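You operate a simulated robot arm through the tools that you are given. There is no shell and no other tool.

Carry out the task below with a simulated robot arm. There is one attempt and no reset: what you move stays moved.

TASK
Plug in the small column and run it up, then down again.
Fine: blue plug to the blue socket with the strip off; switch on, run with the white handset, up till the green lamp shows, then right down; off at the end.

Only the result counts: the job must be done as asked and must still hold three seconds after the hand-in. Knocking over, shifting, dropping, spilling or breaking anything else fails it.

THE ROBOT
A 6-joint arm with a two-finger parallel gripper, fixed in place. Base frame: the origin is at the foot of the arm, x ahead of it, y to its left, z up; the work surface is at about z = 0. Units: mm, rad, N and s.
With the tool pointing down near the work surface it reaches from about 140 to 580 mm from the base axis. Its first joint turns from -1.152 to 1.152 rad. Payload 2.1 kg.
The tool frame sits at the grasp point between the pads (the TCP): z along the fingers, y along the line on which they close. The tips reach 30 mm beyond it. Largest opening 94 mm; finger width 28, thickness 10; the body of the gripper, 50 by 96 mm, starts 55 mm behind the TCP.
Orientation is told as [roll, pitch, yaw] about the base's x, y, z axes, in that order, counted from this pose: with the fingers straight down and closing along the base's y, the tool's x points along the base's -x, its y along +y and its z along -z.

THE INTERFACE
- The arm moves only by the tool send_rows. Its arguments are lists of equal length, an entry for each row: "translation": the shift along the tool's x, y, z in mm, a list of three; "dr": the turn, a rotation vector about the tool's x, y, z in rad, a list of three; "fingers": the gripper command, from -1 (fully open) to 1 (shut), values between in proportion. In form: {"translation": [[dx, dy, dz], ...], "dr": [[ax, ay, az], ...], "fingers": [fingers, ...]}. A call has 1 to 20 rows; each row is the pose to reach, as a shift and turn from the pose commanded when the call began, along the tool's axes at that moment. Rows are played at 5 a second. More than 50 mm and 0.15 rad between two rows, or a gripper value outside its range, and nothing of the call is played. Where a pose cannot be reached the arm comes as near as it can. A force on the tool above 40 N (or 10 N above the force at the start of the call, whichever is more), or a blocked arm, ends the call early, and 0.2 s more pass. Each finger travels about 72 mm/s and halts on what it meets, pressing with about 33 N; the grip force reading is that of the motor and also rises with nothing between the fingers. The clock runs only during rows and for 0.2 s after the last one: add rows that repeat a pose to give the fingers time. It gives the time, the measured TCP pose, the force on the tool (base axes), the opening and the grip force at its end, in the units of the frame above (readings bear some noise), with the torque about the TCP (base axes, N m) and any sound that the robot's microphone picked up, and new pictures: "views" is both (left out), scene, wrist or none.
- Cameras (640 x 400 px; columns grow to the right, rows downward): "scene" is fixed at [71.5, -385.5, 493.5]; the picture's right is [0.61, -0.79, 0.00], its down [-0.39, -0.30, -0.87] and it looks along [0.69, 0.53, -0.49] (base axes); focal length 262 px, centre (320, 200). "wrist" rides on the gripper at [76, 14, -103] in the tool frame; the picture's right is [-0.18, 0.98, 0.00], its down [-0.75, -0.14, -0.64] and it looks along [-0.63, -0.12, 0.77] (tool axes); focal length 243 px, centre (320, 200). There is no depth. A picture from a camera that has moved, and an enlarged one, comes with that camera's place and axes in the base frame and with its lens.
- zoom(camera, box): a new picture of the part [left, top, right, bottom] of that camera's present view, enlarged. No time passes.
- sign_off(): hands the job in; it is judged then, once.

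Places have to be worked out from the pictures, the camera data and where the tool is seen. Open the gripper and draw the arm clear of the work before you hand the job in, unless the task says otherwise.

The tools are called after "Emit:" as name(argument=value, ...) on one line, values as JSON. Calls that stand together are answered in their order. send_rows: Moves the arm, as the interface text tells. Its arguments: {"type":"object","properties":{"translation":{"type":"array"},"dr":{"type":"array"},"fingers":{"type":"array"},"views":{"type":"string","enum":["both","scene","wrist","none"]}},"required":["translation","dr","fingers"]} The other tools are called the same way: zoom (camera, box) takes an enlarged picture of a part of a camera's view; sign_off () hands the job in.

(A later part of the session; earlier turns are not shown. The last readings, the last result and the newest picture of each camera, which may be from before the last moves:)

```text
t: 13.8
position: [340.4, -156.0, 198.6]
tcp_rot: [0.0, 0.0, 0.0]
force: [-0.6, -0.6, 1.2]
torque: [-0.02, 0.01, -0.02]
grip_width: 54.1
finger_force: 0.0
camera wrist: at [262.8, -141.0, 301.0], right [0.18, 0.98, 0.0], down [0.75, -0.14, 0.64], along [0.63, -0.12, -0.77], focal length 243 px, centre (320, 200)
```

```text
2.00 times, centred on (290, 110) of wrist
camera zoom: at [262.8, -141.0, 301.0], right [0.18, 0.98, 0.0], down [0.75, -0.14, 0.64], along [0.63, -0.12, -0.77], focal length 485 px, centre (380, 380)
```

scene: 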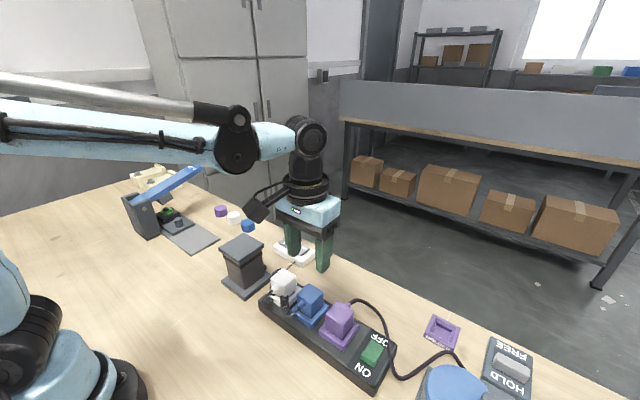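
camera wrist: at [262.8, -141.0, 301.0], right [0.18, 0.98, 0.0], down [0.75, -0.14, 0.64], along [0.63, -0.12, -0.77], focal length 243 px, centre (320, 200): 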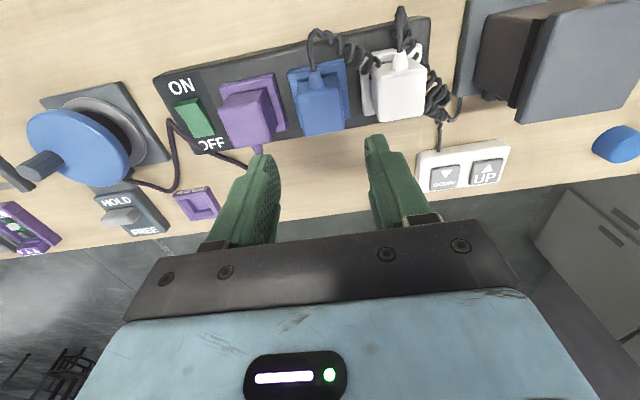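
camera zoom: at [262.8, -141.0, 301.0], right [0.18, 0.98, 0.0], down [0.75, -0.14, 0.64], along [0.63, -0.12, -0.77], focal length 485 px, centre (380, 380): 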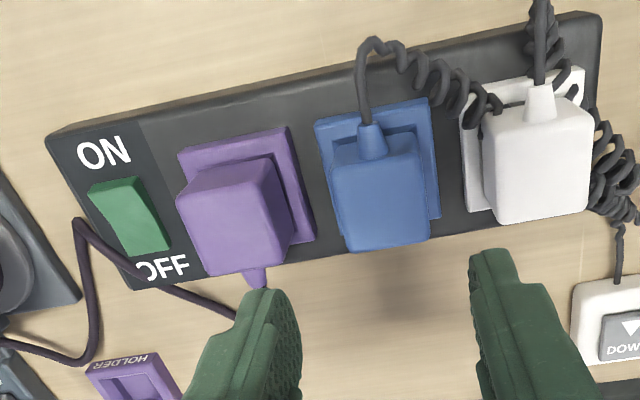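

The blue plug sits just like its neighbours. Before switching on, I look closely at the column (to find the lamp), the rocker and the handset.

Emit:
zoom(camera="scene", box=[215, 225, 315, 305])

Emit:
zoom(camera="wrist", box=[420, 0, 640, 150])

Emit:
zoom(camera="wrist", box=[145, 60, 245, 170])

Emit:
zoom(camera="scene", box=[345, 320, 405, 390])

```text
5.00 times, centred on (265, 265) of scene
camera zoom: at [71.5, -385.5, 493.5], right [0.61, -0.79, 0.0], down [-0.39, -0.3, -0.87], along [0.69, 0.53, -0.49], focal length 1311 px, centre (595, -125)
```

zoom: 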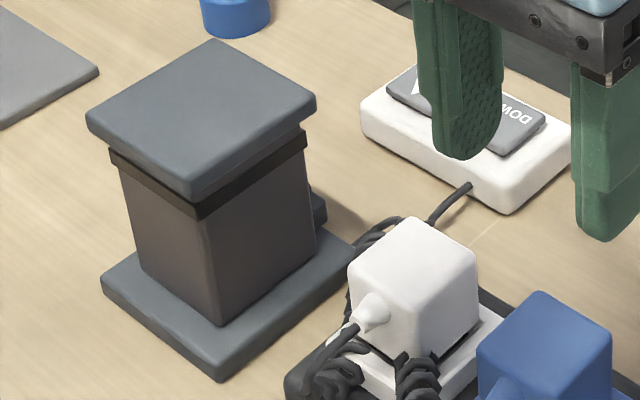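

```text
2.67 times, centred on (530, 75) of wrist
camera zoom: at [262.8, -141.0, 301.0], right [0.18, 0.98, 0.0], down [0.75, -0.14, 0.64], along [0.63, -0.12, -0.77], focal length 647 px, centre (-240, 533)
```

zoom: 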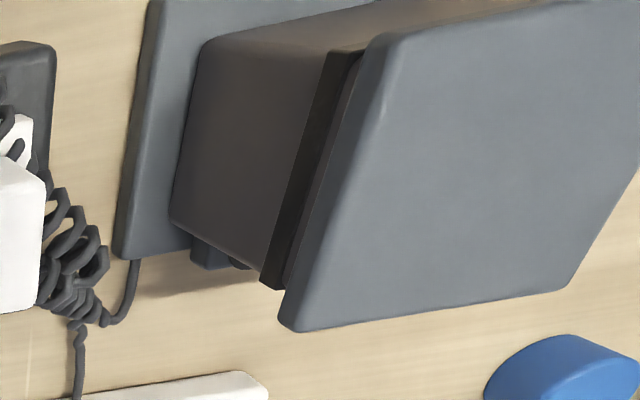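

```text
3.64 times, centred on (195, 115) of wrist
camera zoom: at [262.8, -141.0, 301.0], right [0.18, 0.98, 0.0], down [0.75, -0.14, 0.64], along [0.63, -0.12, -0.77], focal length 882 px, centre (774, 509)
```

zoom: 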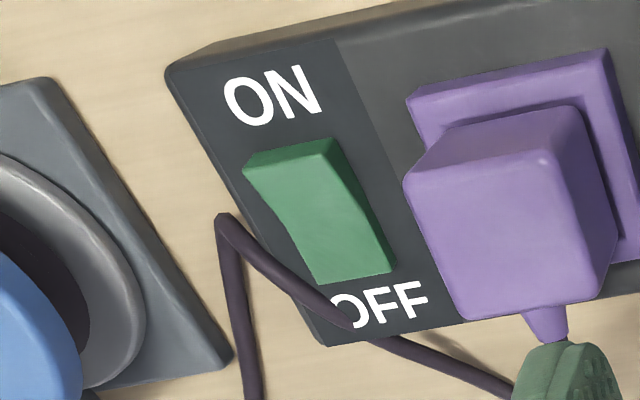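

```text
5.71 times, centred on (375, 355) of scene
camera zoom: at [71.5, -385.5, 493.5], right [0.61, -0.79, 0.0], down [-0.39, -0.3, -0.87], along [0.69, 0.53, -0.49], focal length 1498 px, centre (6, -686)
```

zoom: 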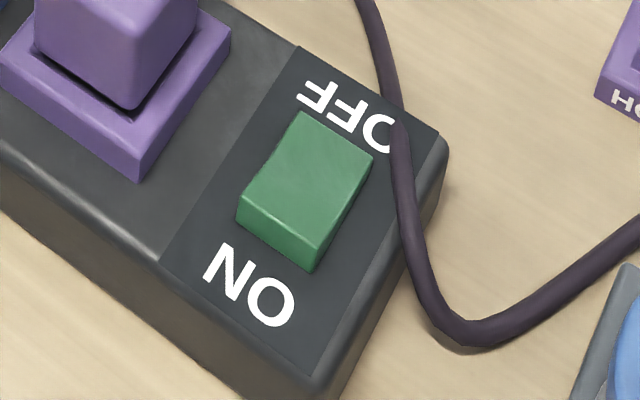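

The ON half of the rocker spans about x 322–340, y −306…−279, top z≈42. I turn the tool −90° about its axis (camera swings to the −y side, closed fingertips then 20 mm along x, 28 mm along y) and move above the ON half, staying high.

Emit:
send_rows(translation=[[1, -13, 0], [2, -26, 0], [3, -39, 0], [4, -52, 0], [5, -65, 0], [6, -78, 0], [7, -91, 0], [8, -104, 0], [9, -117, 0], [9.5, -130, 0], [9.5, -138, 0], [9.5, -138, 30], [9.5, -138, 60], [9.5, -138, 60]], dr=[[0, 0, -0.143], [0, 0, -0.286], [0, 0, -0.429], [0, 0, -0.572], [0, 0, -0.715], [0, 0, -0.858], [0, 0, -1.0], [0, 0, -1.143], [0, 0, -1.286], [0, 0, -1.429], [0, 0, -1.5708], [0, 0, -1.5708], [0, 0, -1.5708], [0, 0, -1.5708]], fingers=[0, 0.5, 1, 1, 1, 1, 1, 1, 1, 1, 1, 1, 1, 1])

```text
t: 16.8
position: [328.8, -292.9, 139.3]
tcp_rot: [0.0, 0.0, 1.572]
force: [0.4, 0.2, -0.6]
torque: [0.0, 0.01, -0.02]
grip_width: 0.0
finger_force: 33.5
camera wrist: at [315.0, -369.4, 240.1], right [-0.98, 0.18, 0.0], down [0.14, 0.75, 0.64], along [0.12, 0.63, -0.77], focal length 243 px, centre (320, 200)
```

scene: 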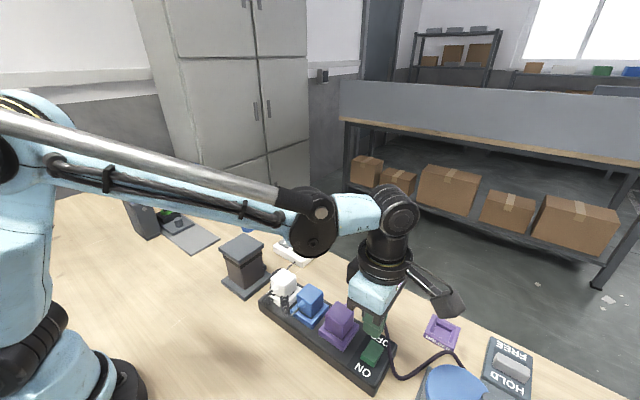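
wrist: 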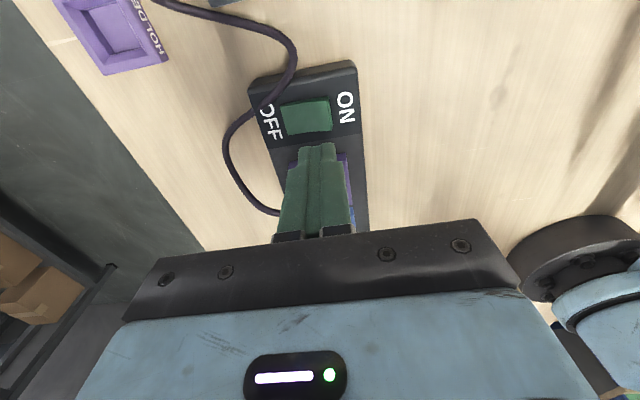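

Emit:
zoom(camera="wrist", box=[230, 50, 390, 200])

Emit:
zoom(camera="scene", box=[330, 290, 420, 390])

```text
2.67 times, centred on (310, 125) of wrist
camera zoom: at [315.0, -369.4, 240.1], right [-0.98, 0.18, 0.0], down [0.14, 0.75, 0.64], along [0.12, 0.63, -0.77], focal length 647 px, centre (347, 400)
```

zoom: 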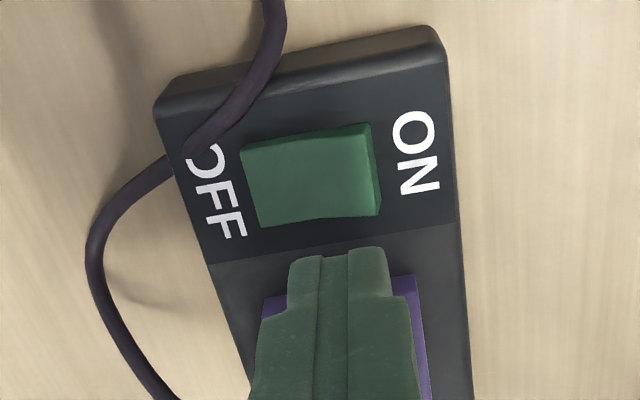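

```text
4.00 times, centred on (375, 340) of scene
camera zoom: at [71.5, -385.5, 493.5], right [0.61, -0.79, 0.0], down [-0.39, -0.3, -0.87], along [0.69, 0.53, -0.49], focal length 1049 px, centre (100, -360)
```

zoom: 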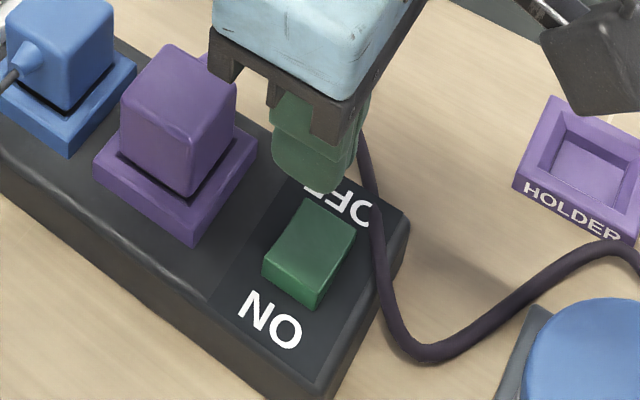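

The rocker is centred at (340,-295), and the fingers at (329,-293). I shift 2 mm toward −y and descend to just above the ON half.

Emit:
send_rows(translation=[[2, 0, 20], [2, 0, 40], [2, 0, 56], [2, 0, 56]], dr=[[0, 0, 0], [0, 0, 0], [0, 0, 0], [0, 0, 0]], fingers=[1, 1, 1, 1])

Emit:
zoom(camera="wrist", box=[230, 80, 390, 230])

Emit:
zoom(camera="scene", box=[330, 300, 420, 390])

```text
t: 17.8
position: [330.3, -295.1, 82.8]
tcp_rot: [-0.001, 0.0, 1.572]
force: [-0.6, 0.3, -1.0]
torque: [-0.01, 0.01, 0.02]
grip_width: 0.3
finger_force: 33.2
camera wrist: at [315.7, -371.3, 184.8], right [-0.98, 0.18, 0.0], down [0.14, 0.75, 0.64], along [0.12, 0.63, -0.77], focal length 243 px, centre (320, 200)
```

scene: 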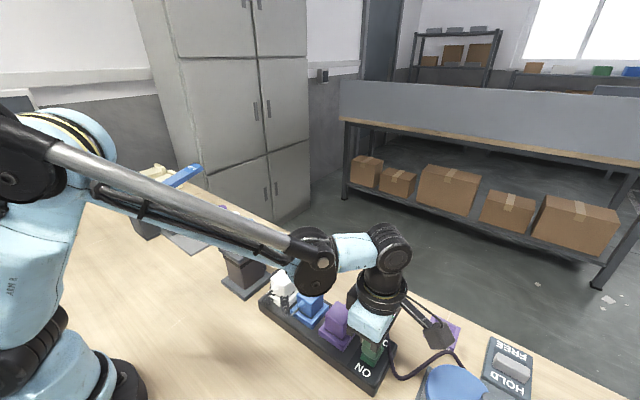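
wrist: 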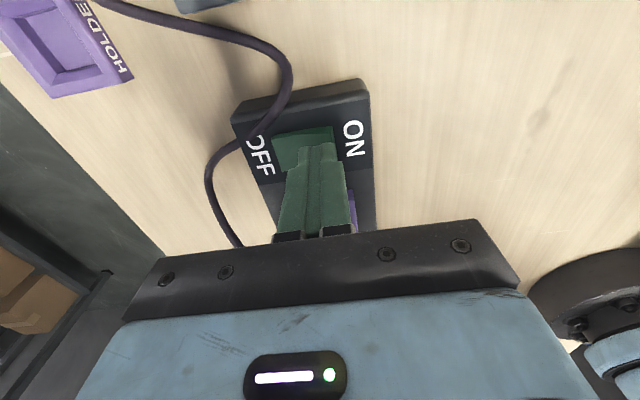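

```text
2.67 times, centred on (310, 155) of wrist
camera zoom: at [315.7, -371.3, 184.8], right [-0.98, 0.18, 0.0], down [0.14, 0.75, 0.64], along [0.12, 0.63, -0.77], focal length 647 px, centre (347, 320)
```

zoom: 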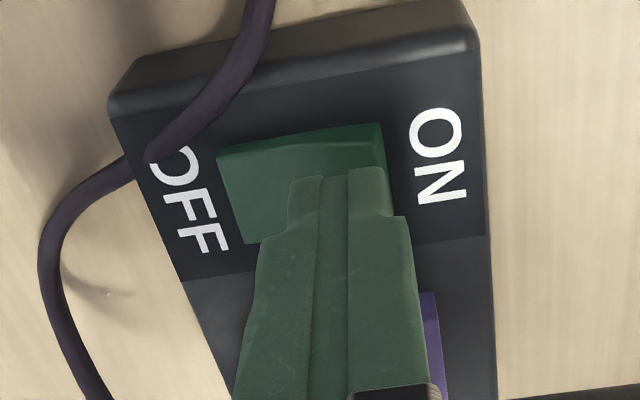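

```text
4.44 times, centred on (375, 345) of scene
camera zoom: at [71.5, -385.5, 493.5], right [0.61, -0.79, 0.0], down [-0.39, -0.3, -0.87], along [0.69, 0.53, -0.49], focal length 1165 px, centre (76, -444)
```

zoom: 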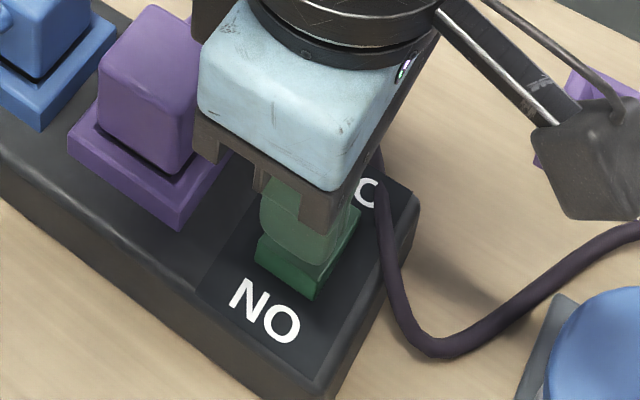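

Well aligned. I bias 2 mm toward the ON end and press down slowly in 1.5 mm steps.

Emit:
send_rows(translation=[[0, 2, 4], [0, 2, 7], [0, 2, 9], [0, 2, 10.5], [0, 2, 12], [0, 2, 13.5], [0, 2, 15]], dr=[[0, 0, 0], [0, 0, 0], [0, 0, 0], [0, 0, 0], [0, 0, 0], [0, 0, 0], [0, 0, 0]], fingers=[1, 1, 1, 1, 1, 1, 1])

Emit:
zoom(camera="scene", box=[330, 300, 420, 390])

Emit:
zoom(camera="wrist", box=[230, 80, 390, 230])

```text
t: 19.0
position: [327.2, -295.7, 72.5]
tcp_rot: [0.003, 0.0, 1.569]
force: [-2.0, -0.1, 12.3]
torque: [0.03, -0.08, 0.01]
grip_width: 0.0
finger_force: 33.1
heard: click
stopped in row 6: the force on the tool passed its limit at 47 N (the readings are from after the stop); the commanded pose is now the measured one
camera wrist: at [313.2, -371.5, 174.6], right [-0.98, 0.18, 0.0], down [0.14, 0.75, 0.64], along [0.12, 0.63, -0.77], focal length 243 px, centre (320, 200)
```

scene: 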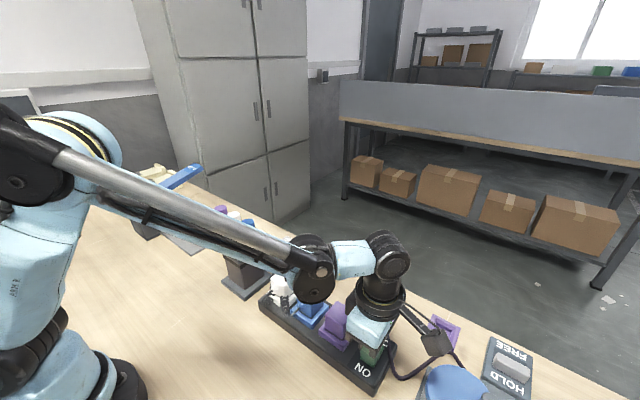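
wrist: 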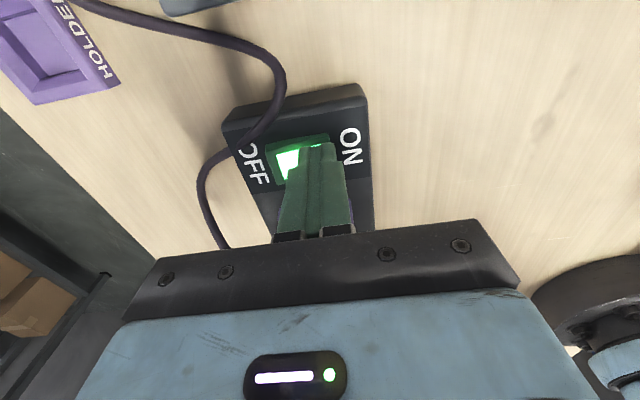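

```text
4.44 times, centred on (375, 345) of scene
camera zoom: at [71.4, -385.5, 493.5], right [0.61, -0.79, 0.0], down [-0.39, -0.3, -0.87], along [0.69, 0.53, -0.49], focal length 1165 px, centre (76, -444)
```

zoom: 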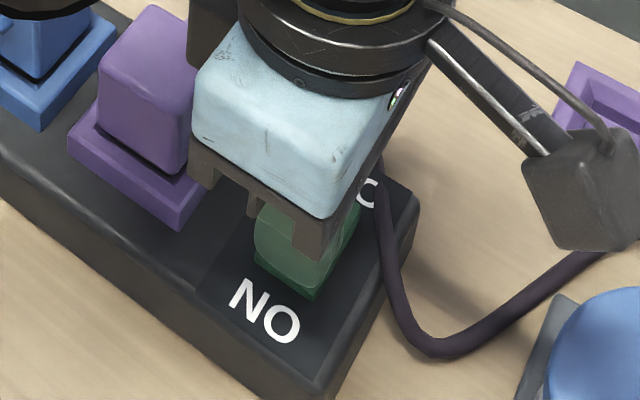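

```text
2.67 times, centred on (310, 155) of wrist
camera zoom: at [313.2, -371.5, 174.6], right [-0.98, 0.18, 0.0], down [0.14, 0.75, 0.64], along [0.12, 0.63, -0.77], focal length 647 px, centre (347, 320)
```

zoom: 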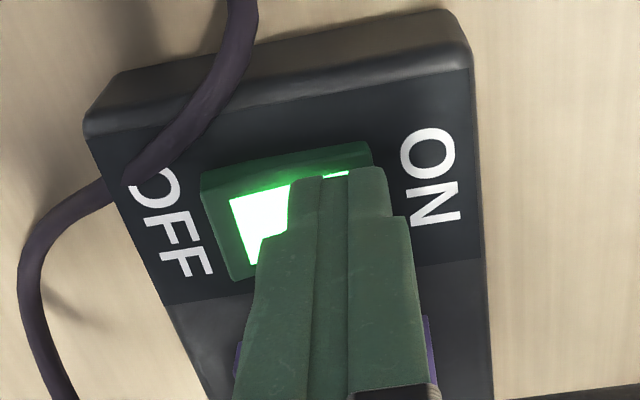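

Click heard and the rocker is lit: the strip is on. I rise and move over to the handset's UP button near (475,43), high above everything on the way.

Emit:
send_rows(translation=[[0, 0, -25], [0, 0, -70], [0, 0, -115], [-42, -18.5, -128], [-84, -37, -128], [-126, -55, -128], [-168, -74, -128], [-210, -92, -128], [-252, -110, -128], [-294, -129, -128], [-338, -148, -128], [-338, -148, -128]], dr=[[0, 0, 0], [0, 0, 0], [0, 0, 0], [0, 0, 0], [0, 0, 0], [0, 0, 0], [0, 0, 0], [0, 0, 0], [0, 0, 0], [0, 0, 0], [0, 0, 0], [0, 0, 0]], fingers=[1, 1, 1, 1, 1, 1, 1, 1, 1, 1, 1, 1])

Emit:
zoom(camera="scene", box=[220, 220, 420, 400])

```text
t: 21.6
position: [475.1, 42.7, 199.9]
tcp_rot: [0.003, 0.0, 1.571]
force: [-0.5, 1.4, 0.3]
torque: [0.02, 0.02, 0.02]
grip_width: 0.0
finger_force: 32.8
camera wrist: at [460.9, -33.0, 301.1], right [-0.98, 0.19, 0.0], down [0.14, 0.75, 0.64], along [0.12, 0.63, -0.77], focal length 243 px, centre (320, 200)
```

scene: 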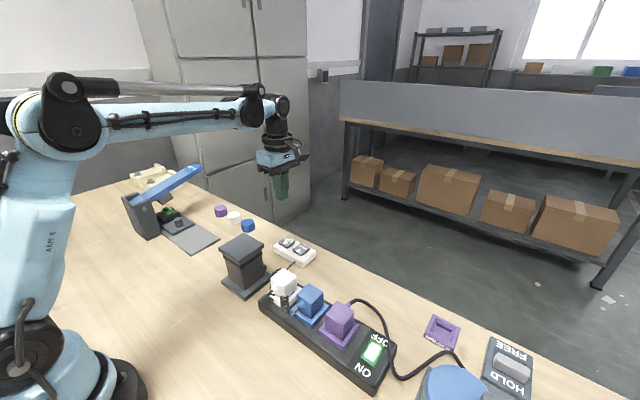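
wrist: 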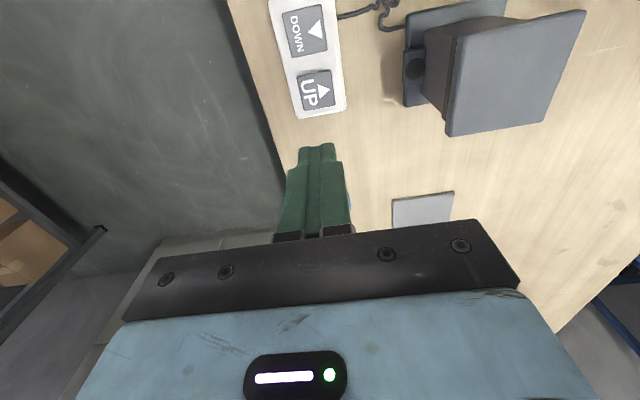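

```text
2.22 times, centred on (320, 310) of scene
camera zoom: at [71.5, -385.5, 493.5], right [0.61, -0.79, 0.0], down [-0.39, -0.3, -0.87], along [0.69, 0.53, -0.49], focal length 583 px, centre (320, -44)
```

zoom: 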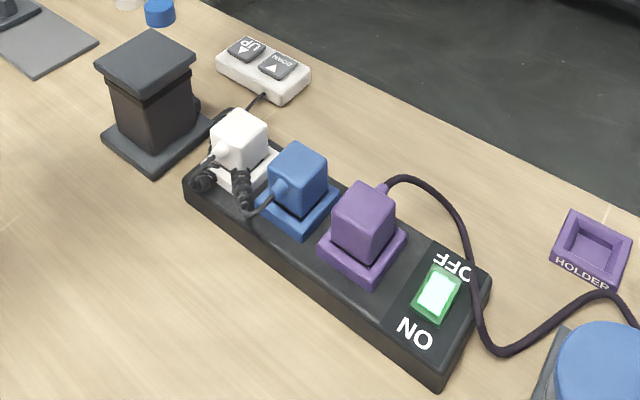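

Strip lamp on; the wrist view now shows the handset and a round unlit dome on a box at the column's +x side, probably the lamp. I zoom in to measure the button and inspect that dome.

Emit:
zoom(camera="wrist", box=[250, 0, 430, 150])

Emit:
zoom(camera="wrist", box=[380, 0, 600, 150])

```text
2.67 times, centred on (340, 75) of wrist
camera zoom: at [460.9, -33.0, 301.1], right [-0.98, 0.19, 0.0], down [0.14, 0.75, 0.64], along [0.12, 0.63, -0.77], focal length 647 px, centre (267, 533)
```

zoom: 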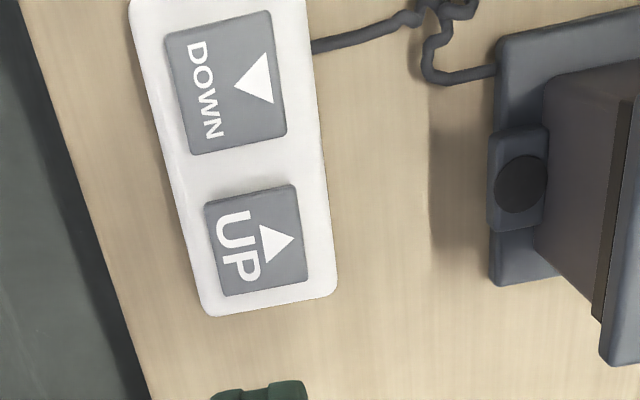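

```text
2.67 times, centred on (490, 75) of wrist
camera zoom: at [460.9, -33.0, 301.1], right [-0.98, 0.19, 0.0], down [0.14, 0.75, 0.64], along [0.12, 0.63, -0.77], focal length 647 px, centre (-133, 533)
```

zoom: 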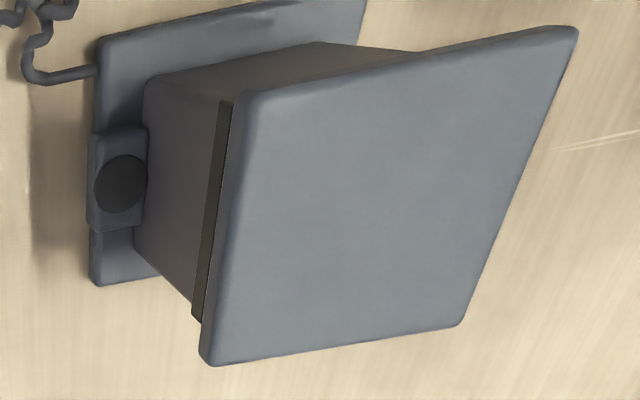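

The lamp is the dark disc at the foot of the column, well in view of this camera. UP is at about (477,41), top z≈32; I descend to about 10 mm above it.

Emit:
send_rows(translation=[[1.5, -2, 40], [1.5, -2, 80], [1.5, -2, 110], [1.5, -2, 126], [1.5, -2, 126]], dr=[[0, 0, 0], [0, 0, 0], [0, 0, 0], [0, 0, 0], [0, 0, 0]], fingers=[1, 1, 1, 1, 1])

Emit:
zoom(camera="wrist", box=[240, 50, 580, 230])

Emit:
zoom(camera="scene", box=[200, 150, 360, 310])

```text
t: 22.8
position: [477.1, 41.0, 72.2]
tcp_rot: [0.004, 0.0, 1.572]
force: [0.3, -0.2, -0.3]
torque: [0.01, -0.01, -0.01]
grip_width: 0.0
finger_force: 33.0
camera wrist: at [462.5, -35.4, 174.8], right [-0.98, 0.18, 0.0], down [0.14, 0.75, 0.64], along [0.12, 0.63, -0.77], focal length 243 px, centre (320, 200)
```

scene: 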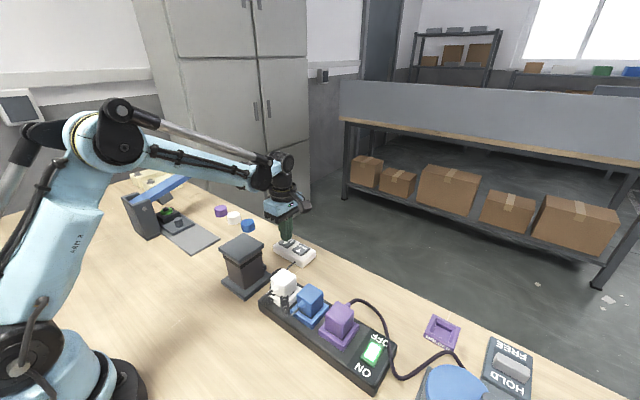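
wrist: 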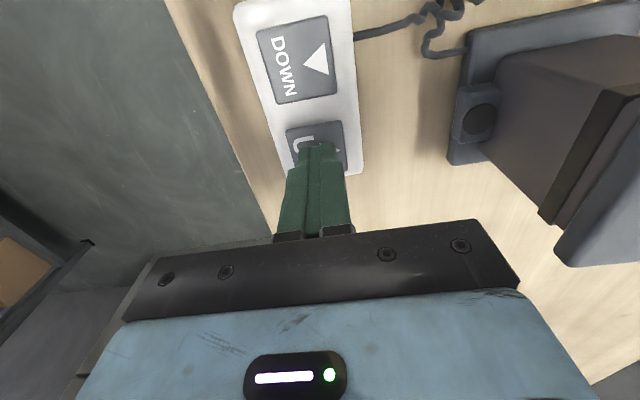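

```text
1.88 times, centred on (410, 140) of wrist
camera zoom: at [462.5, -35.4, 174.8], right [-0.98, 0.18, 0.0], down [0.14, 0.75, 0.64], along [0.12, 0.63, -0.77], focal length 457 px, centre (151, 313)
```

zoom: 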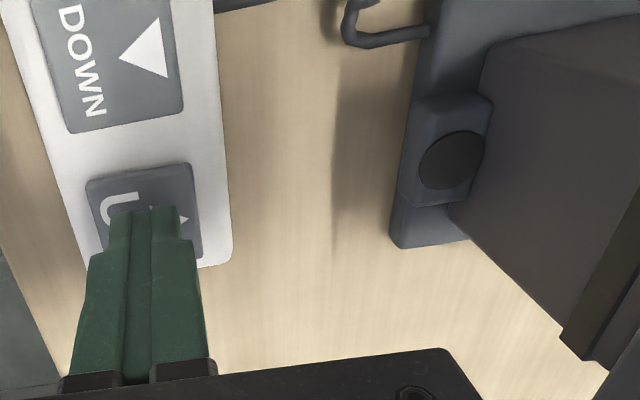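

```text
2.50 times, centred on (280, 230) of scene
camera zoom: at [71.5, -385.5, 493.5], right [0.61, -0.79, 0.0], down [-0.39, -0.3, -0.87], along [0.69, 0.53, -0.49], focal length 656 px, centre (420, 125)
```

zoom: 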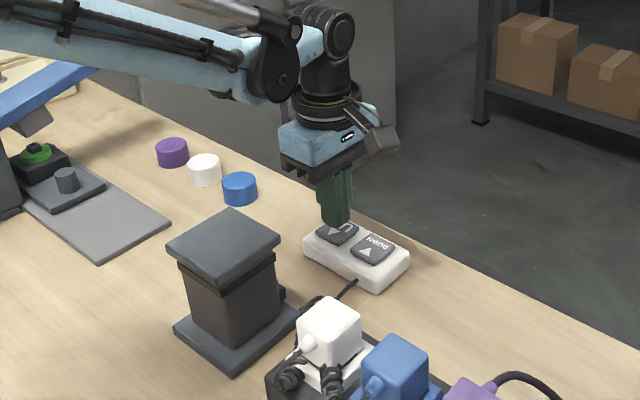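

Fingers are above UP, and the forearm passes at z≈275 over the column (top 118), so there's room. I press down slowly and watch for a reaction.

Emit:
send_rows(translation=[[0, 0, 4], [0, 0, 7], [0, 0, 9], [0, 0, 10.5], [0, 0, 12]], dr=[[0, 0, 0], [0, 0, 0], [0, 0, 0], [0, 0, 0], [0, 0, 0]], fingers=[1, 1, 1, 1, 1])

```text
t: 24.0
position: [476.4, 41.1, 60.3]
tcp_rot: [0.005, 0.0, 1.569]
force: [-1.8, -1.1, 2.3]
torque: [-0.03, 0.02, -0.01]
grip_width: 0.0
finger_force: 33.1
heard: click
camera wrist: at [462.9, -34.9, 163.4], right [-0.98, 0.18, 0.0], down [0.14, 0.75, 0.64], along [0.12, 0.63, -0.77], focal length 243 px, centre (320, 200)
```

scene: 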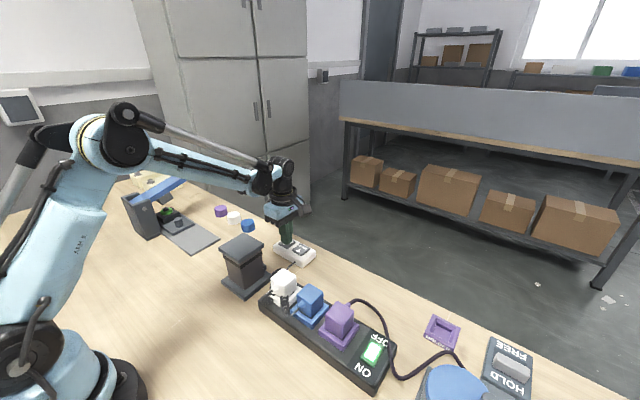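
wrist: 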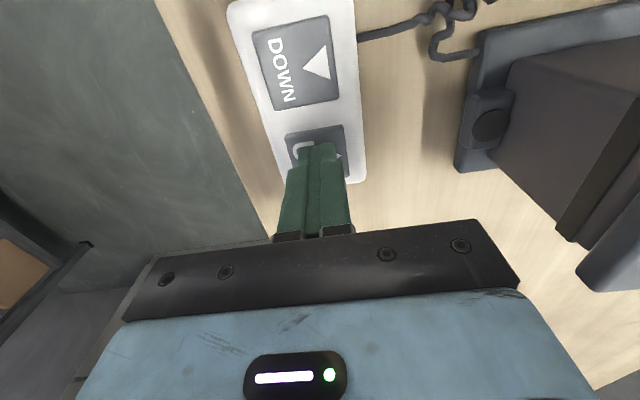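

A click was heard at light contact (2 N). I check whether the column has moved.

Emit:
zoom(camera="scene", box=[215, 225, 315, 305])

Emit:
zoom(camera="wrist", box=[240, 50, 640, 260])

```text
5.00 times, centred on (265, 265) of scene
camera zoom: at [71.5, -385.5, 493.5], right [0.61, -0.79, 0.0], down [-0.39, -0.3, -0.87], along [0.69, 0.53, -0.49], focal length 1311 px, centre (595, -125)
```

zoom: 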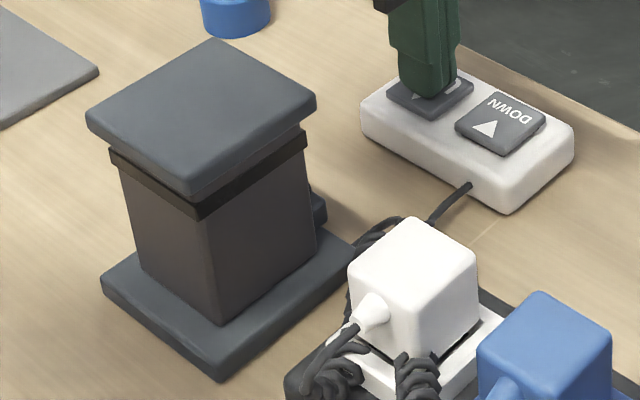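

```text
1.60 times, centred on (440, 155) of wrist
camera zoom: at [462.9, -34.9, 163.4], right [-0.98, 0.18, 0.0], down [0.14, 0.75, 0.64], along [0.12, 0.63, -0.77], focal length 388 px, centre (128, 272)
```

zoom: 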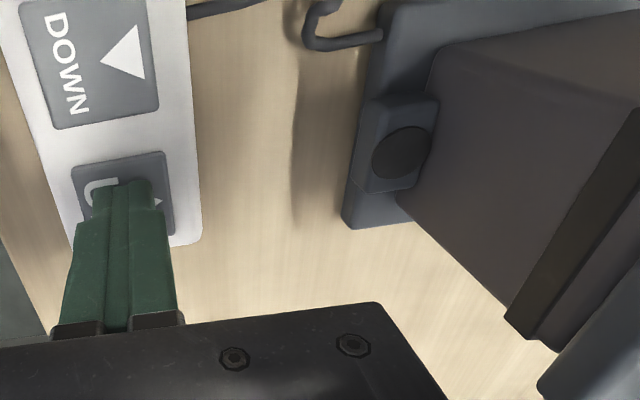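

No visible rise yet, the click came right at the end. I hold the pose for 0.4 s and look again.

Emit:
send_rows(translation=[[0, 0, 0.5], [0, 0, 0.5]], dr=[[0, 0, 0], [0, 0, 0]], fingers=[1, 1])

Emit:
zoom(camera="scene", box=[215, 225, 315, 305])

```text
t: 24.6
position: [477.4, 41.8, 59.9]
tcp_rot: [0.003, 0.001, 1.57]
force: [-1.0, 0.3, 2.2]
torque: [0.02, 0.03, -0.04]
grip_width: 0.0
finger_force: 32.7
camera wrist: at [463.2, -34.9, 162.7], right [-0.98, 0.18, 0.0], down [0.14, 0.75, 0.64], along [0.12, 0.63, -0.77], focal length 243 px, centre (320, 200)
```

scene: 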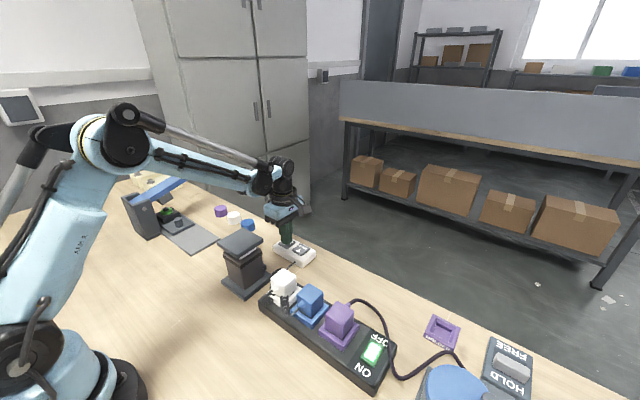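
wrist: 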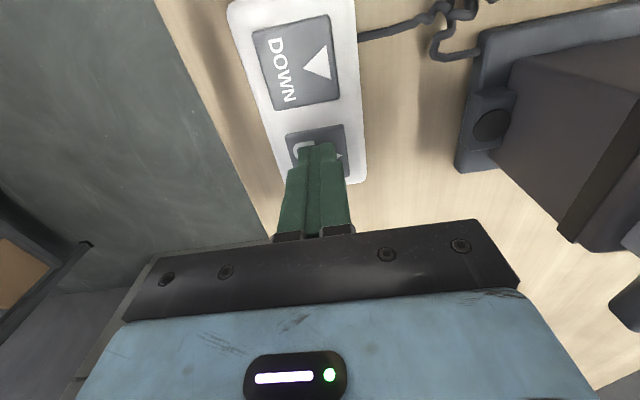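

```text
5.00 times, centred on (265, 265) of scene
camera zoom: at [71.5, -385.5, 493.5], right [0.61, -0.79, 0.0], down [-0.39, -0.3, -0.87], along [0.69, 0.53, -0.49], focal length 1311 px, centre (595, -125)
```

zoom: 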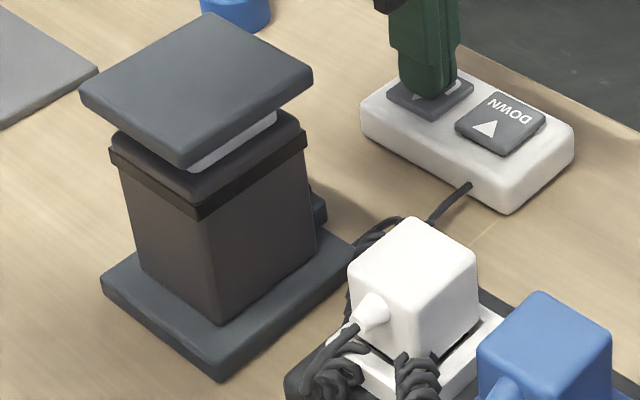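

The column is rising (about 13 mm so far, ~22 mm/s) while UP is held. I keep holding in short steps, watching the lamp and clearance to the forearm.

Emit:
send_rows(translation=[[0, 0, 0], [0, 0, 0], [0, 0, 0]], dr=[[0, 0, 0], [0, 0, 0], [0, 0, 0]], fingers=[1, 1, 1])

Emit:
zoom(camera="wrist", box=[400, 0, 640, 250])

Emit:
zoom(camera="scene", box=[200, 150, 320, 310])

```text
t: 25.4
position: [477.1, 40.7, 61.7]
tcp_rot: [0.003, 0.002, 1.57]
force: [-0.6, 0.9, 3.0]
torque: [0.02, 0.03, -0.01]
grip_width: 0.0
finger_force: 33.0
camera wrist: at [463.2, -34.9, 162.8], right [-0.98, 0.18, 0.0], down [0.14, 0.75, 0.64], along [0.12, 0.63, -0.77], focal length 243 px, centre (320, 200)
```

scene: 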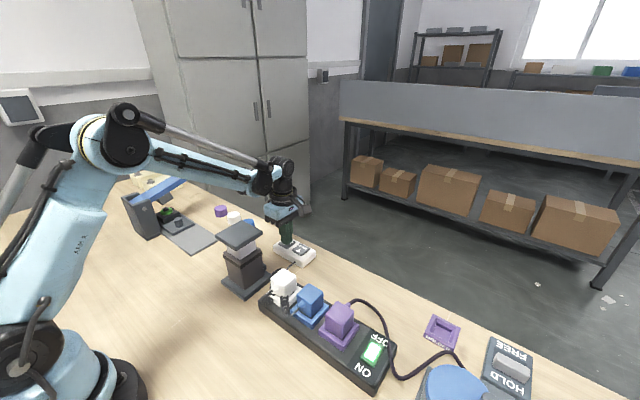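
wrist: 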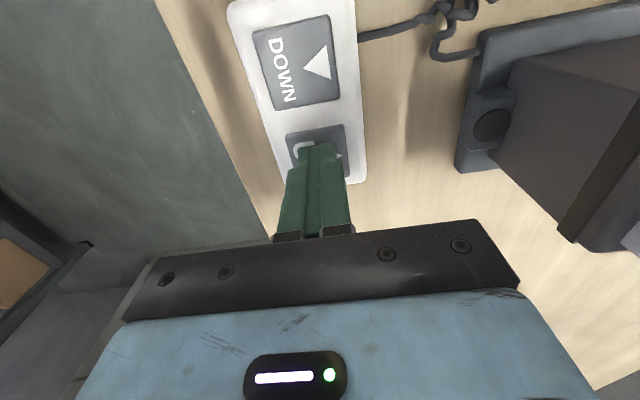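

```text
1.60 times, centred on (520, 125) of wrist
camera zoom: at [463.2, -34.9, 162.8], right [-0.98, 0.18, 0.0], down [0.14, 0.75, 0.64], along [0.12, 0.63, -0.77], focal length 388 px, centre (0, 320)
```

zoom: 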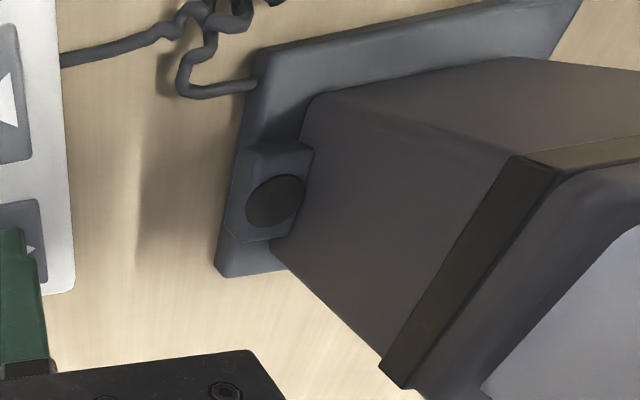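

```text
2.50 times, centred on (260, 230) of scene
camera zoom: at [71.5, -385.5, 493.5], right [0.61, -0.79, 0.0], down [-0.39, -0.3, -0.87], along [0.69, 0.53, -0.49], focal length 656 px, centre (470, 125)
```

zoom: 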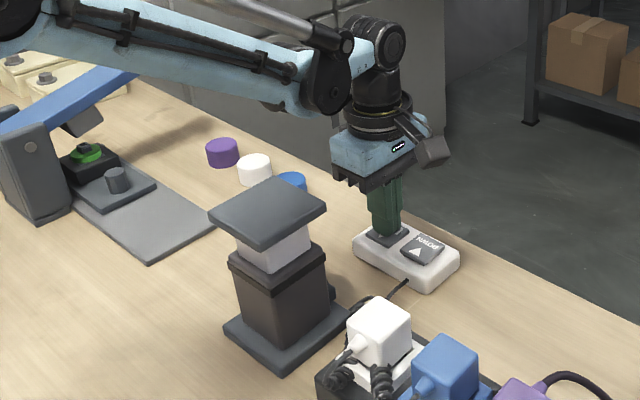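

Still rising with the lamp dark; there's over 100 mm clearance under the forearm. I hold another 0.8 s.

Emit:
send_rows(translation=[[0, 0, 0], [0, 0, 0], [0, 0, 0]], dr=[[0, 0, 0], [0, 0, 0], [0, 0, 0]], fingers=[1, 1, 1])

Emit:
zoom(camera="scene", box=[200, 150, 320, 310])

```text
t: 26.2
position: [478.2, 41.7, 61.5]
tcp_rot: [0.003, 0.0, 1.571]
force: [0.2, 1.1, 3.4]
torque: [0.01, -0.01, 0.03]
grip_width: 0.0
finger_force: 32.9
camera wrist: at [463.2, -34.9, 162.8], right [-0.98, 0.18, 0.0], down [0.14, 0.75, 0.64], along [0.12, 0.63, -0.77], focal length 243 px, centre (320, 200)
```

scene: 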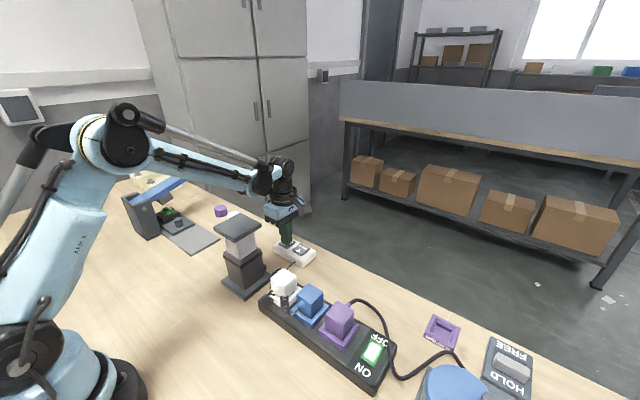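
wrist: 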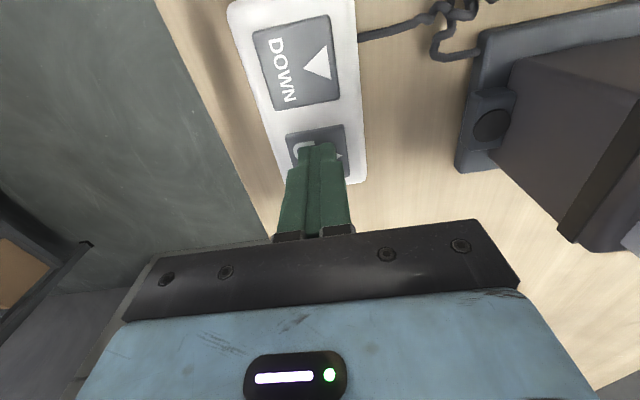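

```text
2.50 times, centred on (260, 230) of scene
camera zoom: at [71.5, -385.5, 493.5], right [0.61, -0.79, 0.0], down [-0.39, -0.3, -0.87], along [0.69, 0.53, -0.49], focal length 656 px, centre (470, 125)
```

zoom: 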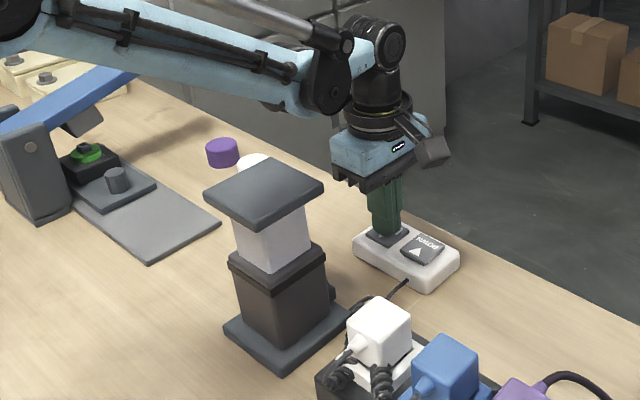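

Column top is at about z≈176, lamp still dark, forearm clearance about 90 mm. Holding 0.6 s more.

Emit:
send_rows(translation=[[0, 0, 0], [0, 0, 0]], dr=[[0, 0, 0], [0, 0, 0]], fingers=[1, 1])

Emit:
zoom(camera="scene", box=[200, 150, 320, 310])

Emit:
zoom(camera="wrist", box=[400, 0, 640, 250])

```text
t: 26.8
position: [477.8, 40.2, 62.3]
tcp_rot: [0.004, 0.0, 1.571]
force: [-0.2, 0.6, 2.9]
torque: [0.03, 0.02, 0.01]
grip_width: 0.1
finger_force: 33.2
camera wrist: at [463.2, -34.9, 162.8], right [-0.98, 0.18, 0.0], down [0.14, 0.75, 0.64], along [0.12, 0.63, -0.77], focal length 243 px, centre (320, 200)
```

scene: 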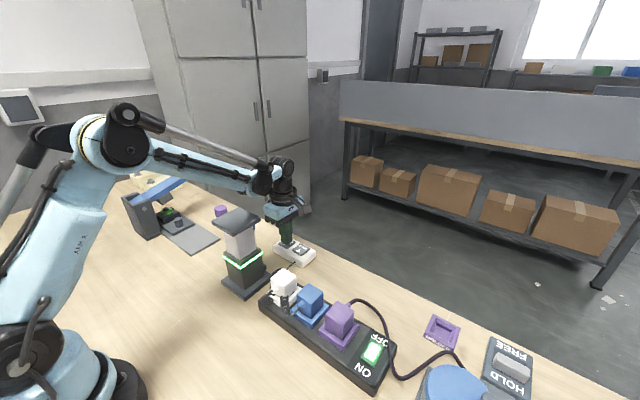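
wrist: 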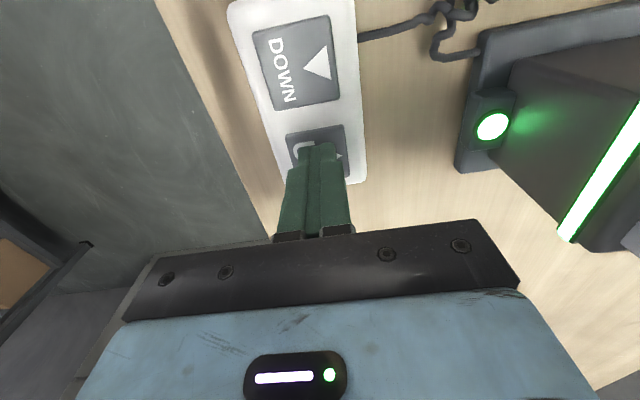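

```text
2.50 times, centred on (260, 230) of scene
camera zoom: at [71.5, -385.5, 493.5], right [0.61, -0.79, 0.0], down [-0.39, -0.3, -0.87], along [0.69, 0.53, -0.49], focal length 656 px, centre (470, 125)
```

zoom: 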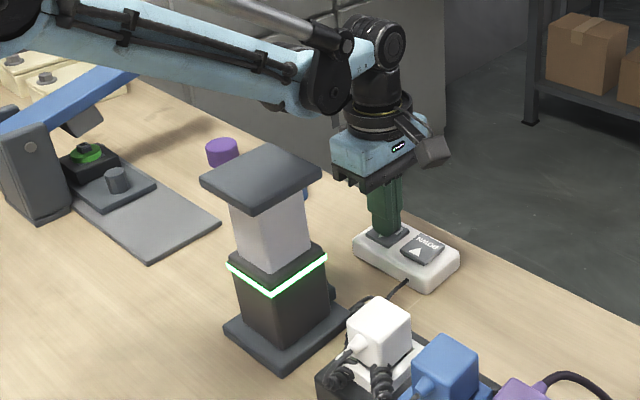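

```text
1.60 times, centred on (520, 125) of wrist
camera zoom: at [463.2, -34.9, 162.8], right [-0.98, 0.18, 0.0], down [0.14, 0.75, 0.64], along [0.12, 0.63, -0.77], focal length 388 px, centre (0, 320)
```

zoom: 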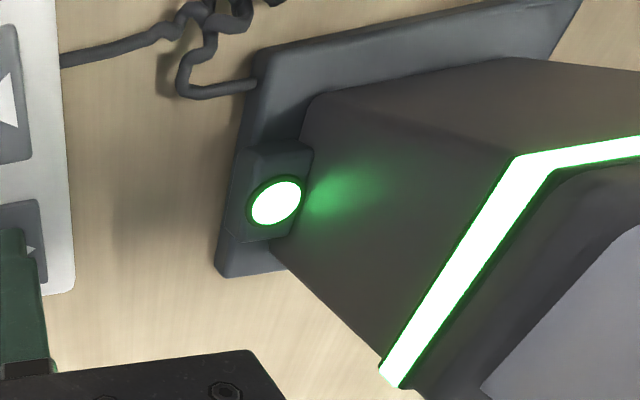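

The lamp and band are lit green. I release UP by lifting straight up, then shift 52 mm toward −y over DOWN.

Emit:
send_rows(translation=[[0, 0, -8], [0, 0, -14], [26, 0, -14], [52, 0, -14], [52, 0, -14]], dr=[[0, 0, 0], [0, 0, 0], [0, 0, 0], [0, 0, 0], [0, 0, 0]], fingers=[1, 1, 1, 1, 1])

Emit:
zoom(camera="wrist", box=[240, 0, 640, 250])

Emit:
zoom(camera="scene", box=[200, 150, 320, 310])

```text
t: 28.0
position: [478.8, -10.6, 76.2]
tcp_rot: [0.002, 0.0, 1.571]
force: [-0.8, 0.3, 0.5]
torque: [-0.02, -0.02, 0.02]
grip_width: 0.0
finger_force: 32.7
camera wrist: at [463.6, -86.9, 176.8], right [-0.98, 0.18, 0.0], down [0.14, 0.75, 0.64], along [0.12, 0.63, -0.77], focal length 243 px, centre (320, 200)
```

scene: 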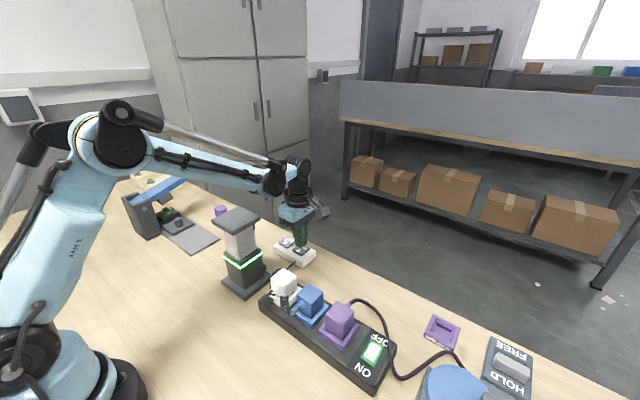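
wrist: 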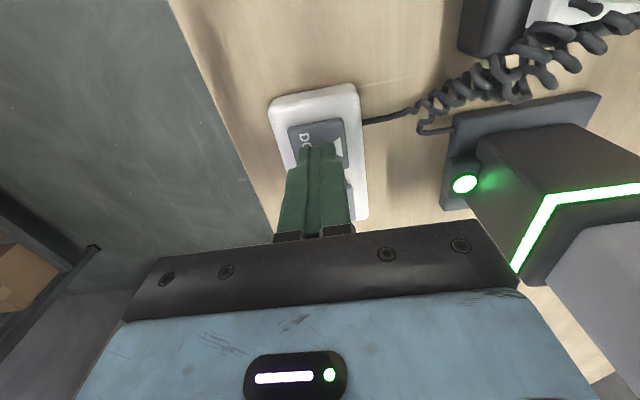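

```text
1.60 times, centred on (440, 125) of wrist
camera zoom: at [463.6, -86.9, 176.8], right [-0.98, 0.18, 0.0], down [0.14, 0.75, 0.64], along [0.12, 0.63, -0.77], focal length 388 px, centre (128, 320)
```

zoom: 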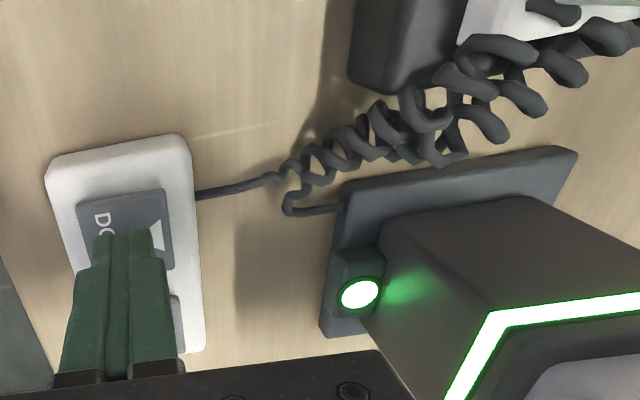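

```text
2.50 times, centred on (260, 230) of scene
camera zoom: at [71.5, -385.5, 493.5], right [0.61, -0.79, 0.0], down [-0.39, -0.3, -0.87], along [0.69, 0.53, -0.49], focal length 656 px, centre (470, 125)
```

zoom: 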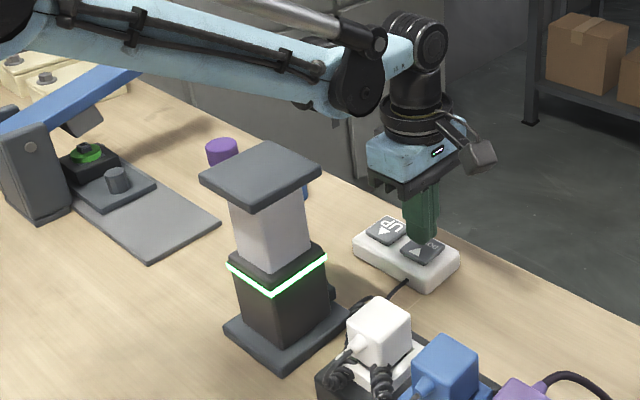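

Column stays up with the lamp lit. I press DOWN the same way (about 14 mm down) and hold.

Emit:
send_rows(translation=[[0, 0, 6], [0, 0, 10], [0, 0, 12.5], [0, 0, 14.5], [0, 0, 14.5], [0, 0, 14.5]], dr=[[0, 0, 0], [0, 0, 0], [0, 0, 0], [0, 0, 0], [0, 0, 0], [0, 0, 0]], fingers=[1, 1, 1, 1, 1, 1])

Emit:
zoom(camera="scene", box=[200, 150, 320, 310])

```text
t: 29.4
position: [477.6, -10.8, 62.0]
tcp_rot: [0.0, 0.001, 1.572]
force: [1.1, 2.8, 1.8]
torque: [0.03, -0.02, 0.05]
grip_width: 0.0
finger_force: 33.0
heard: click
camera wrist: at [463.4, -87.2, 162.8], right [-0.98, 0.18, 0.0], down [0.14, 0.75, 0.64], along [0.12, 0.63, -0.77], focal length 243 px, centre (320, 200)
```

scene: 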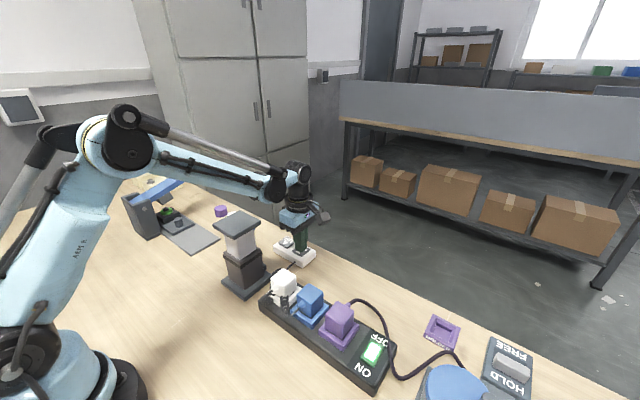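
wrist: 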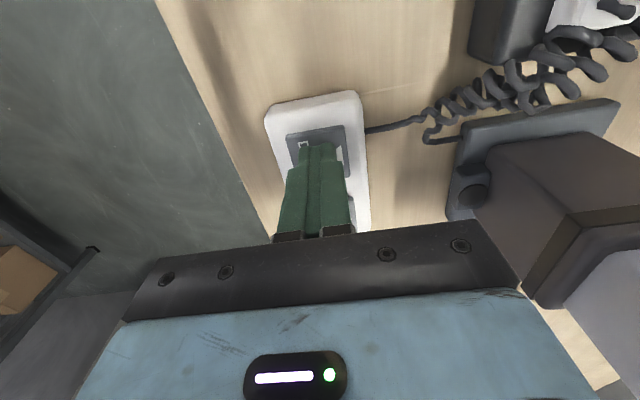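

```text
2.50 times, centred on (260, 230) of scene
camera zoom: at [71.5, -385.5, 493.5], right [0.61, -0.79, 0.0], down [-0.39, -0.3, -0.87], along [0.69, 0.53, -0.49], focal length 656 px, centre (470, 125)
```

zoom: 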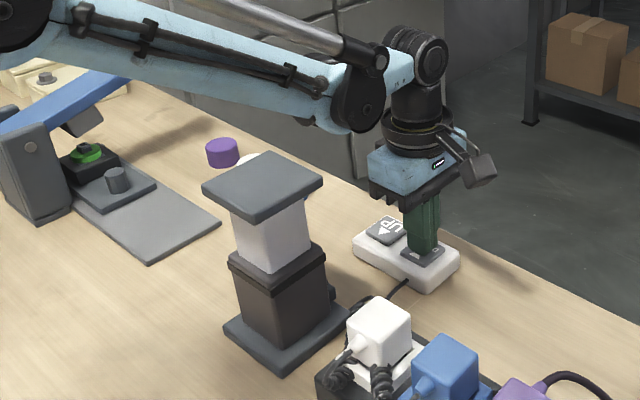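

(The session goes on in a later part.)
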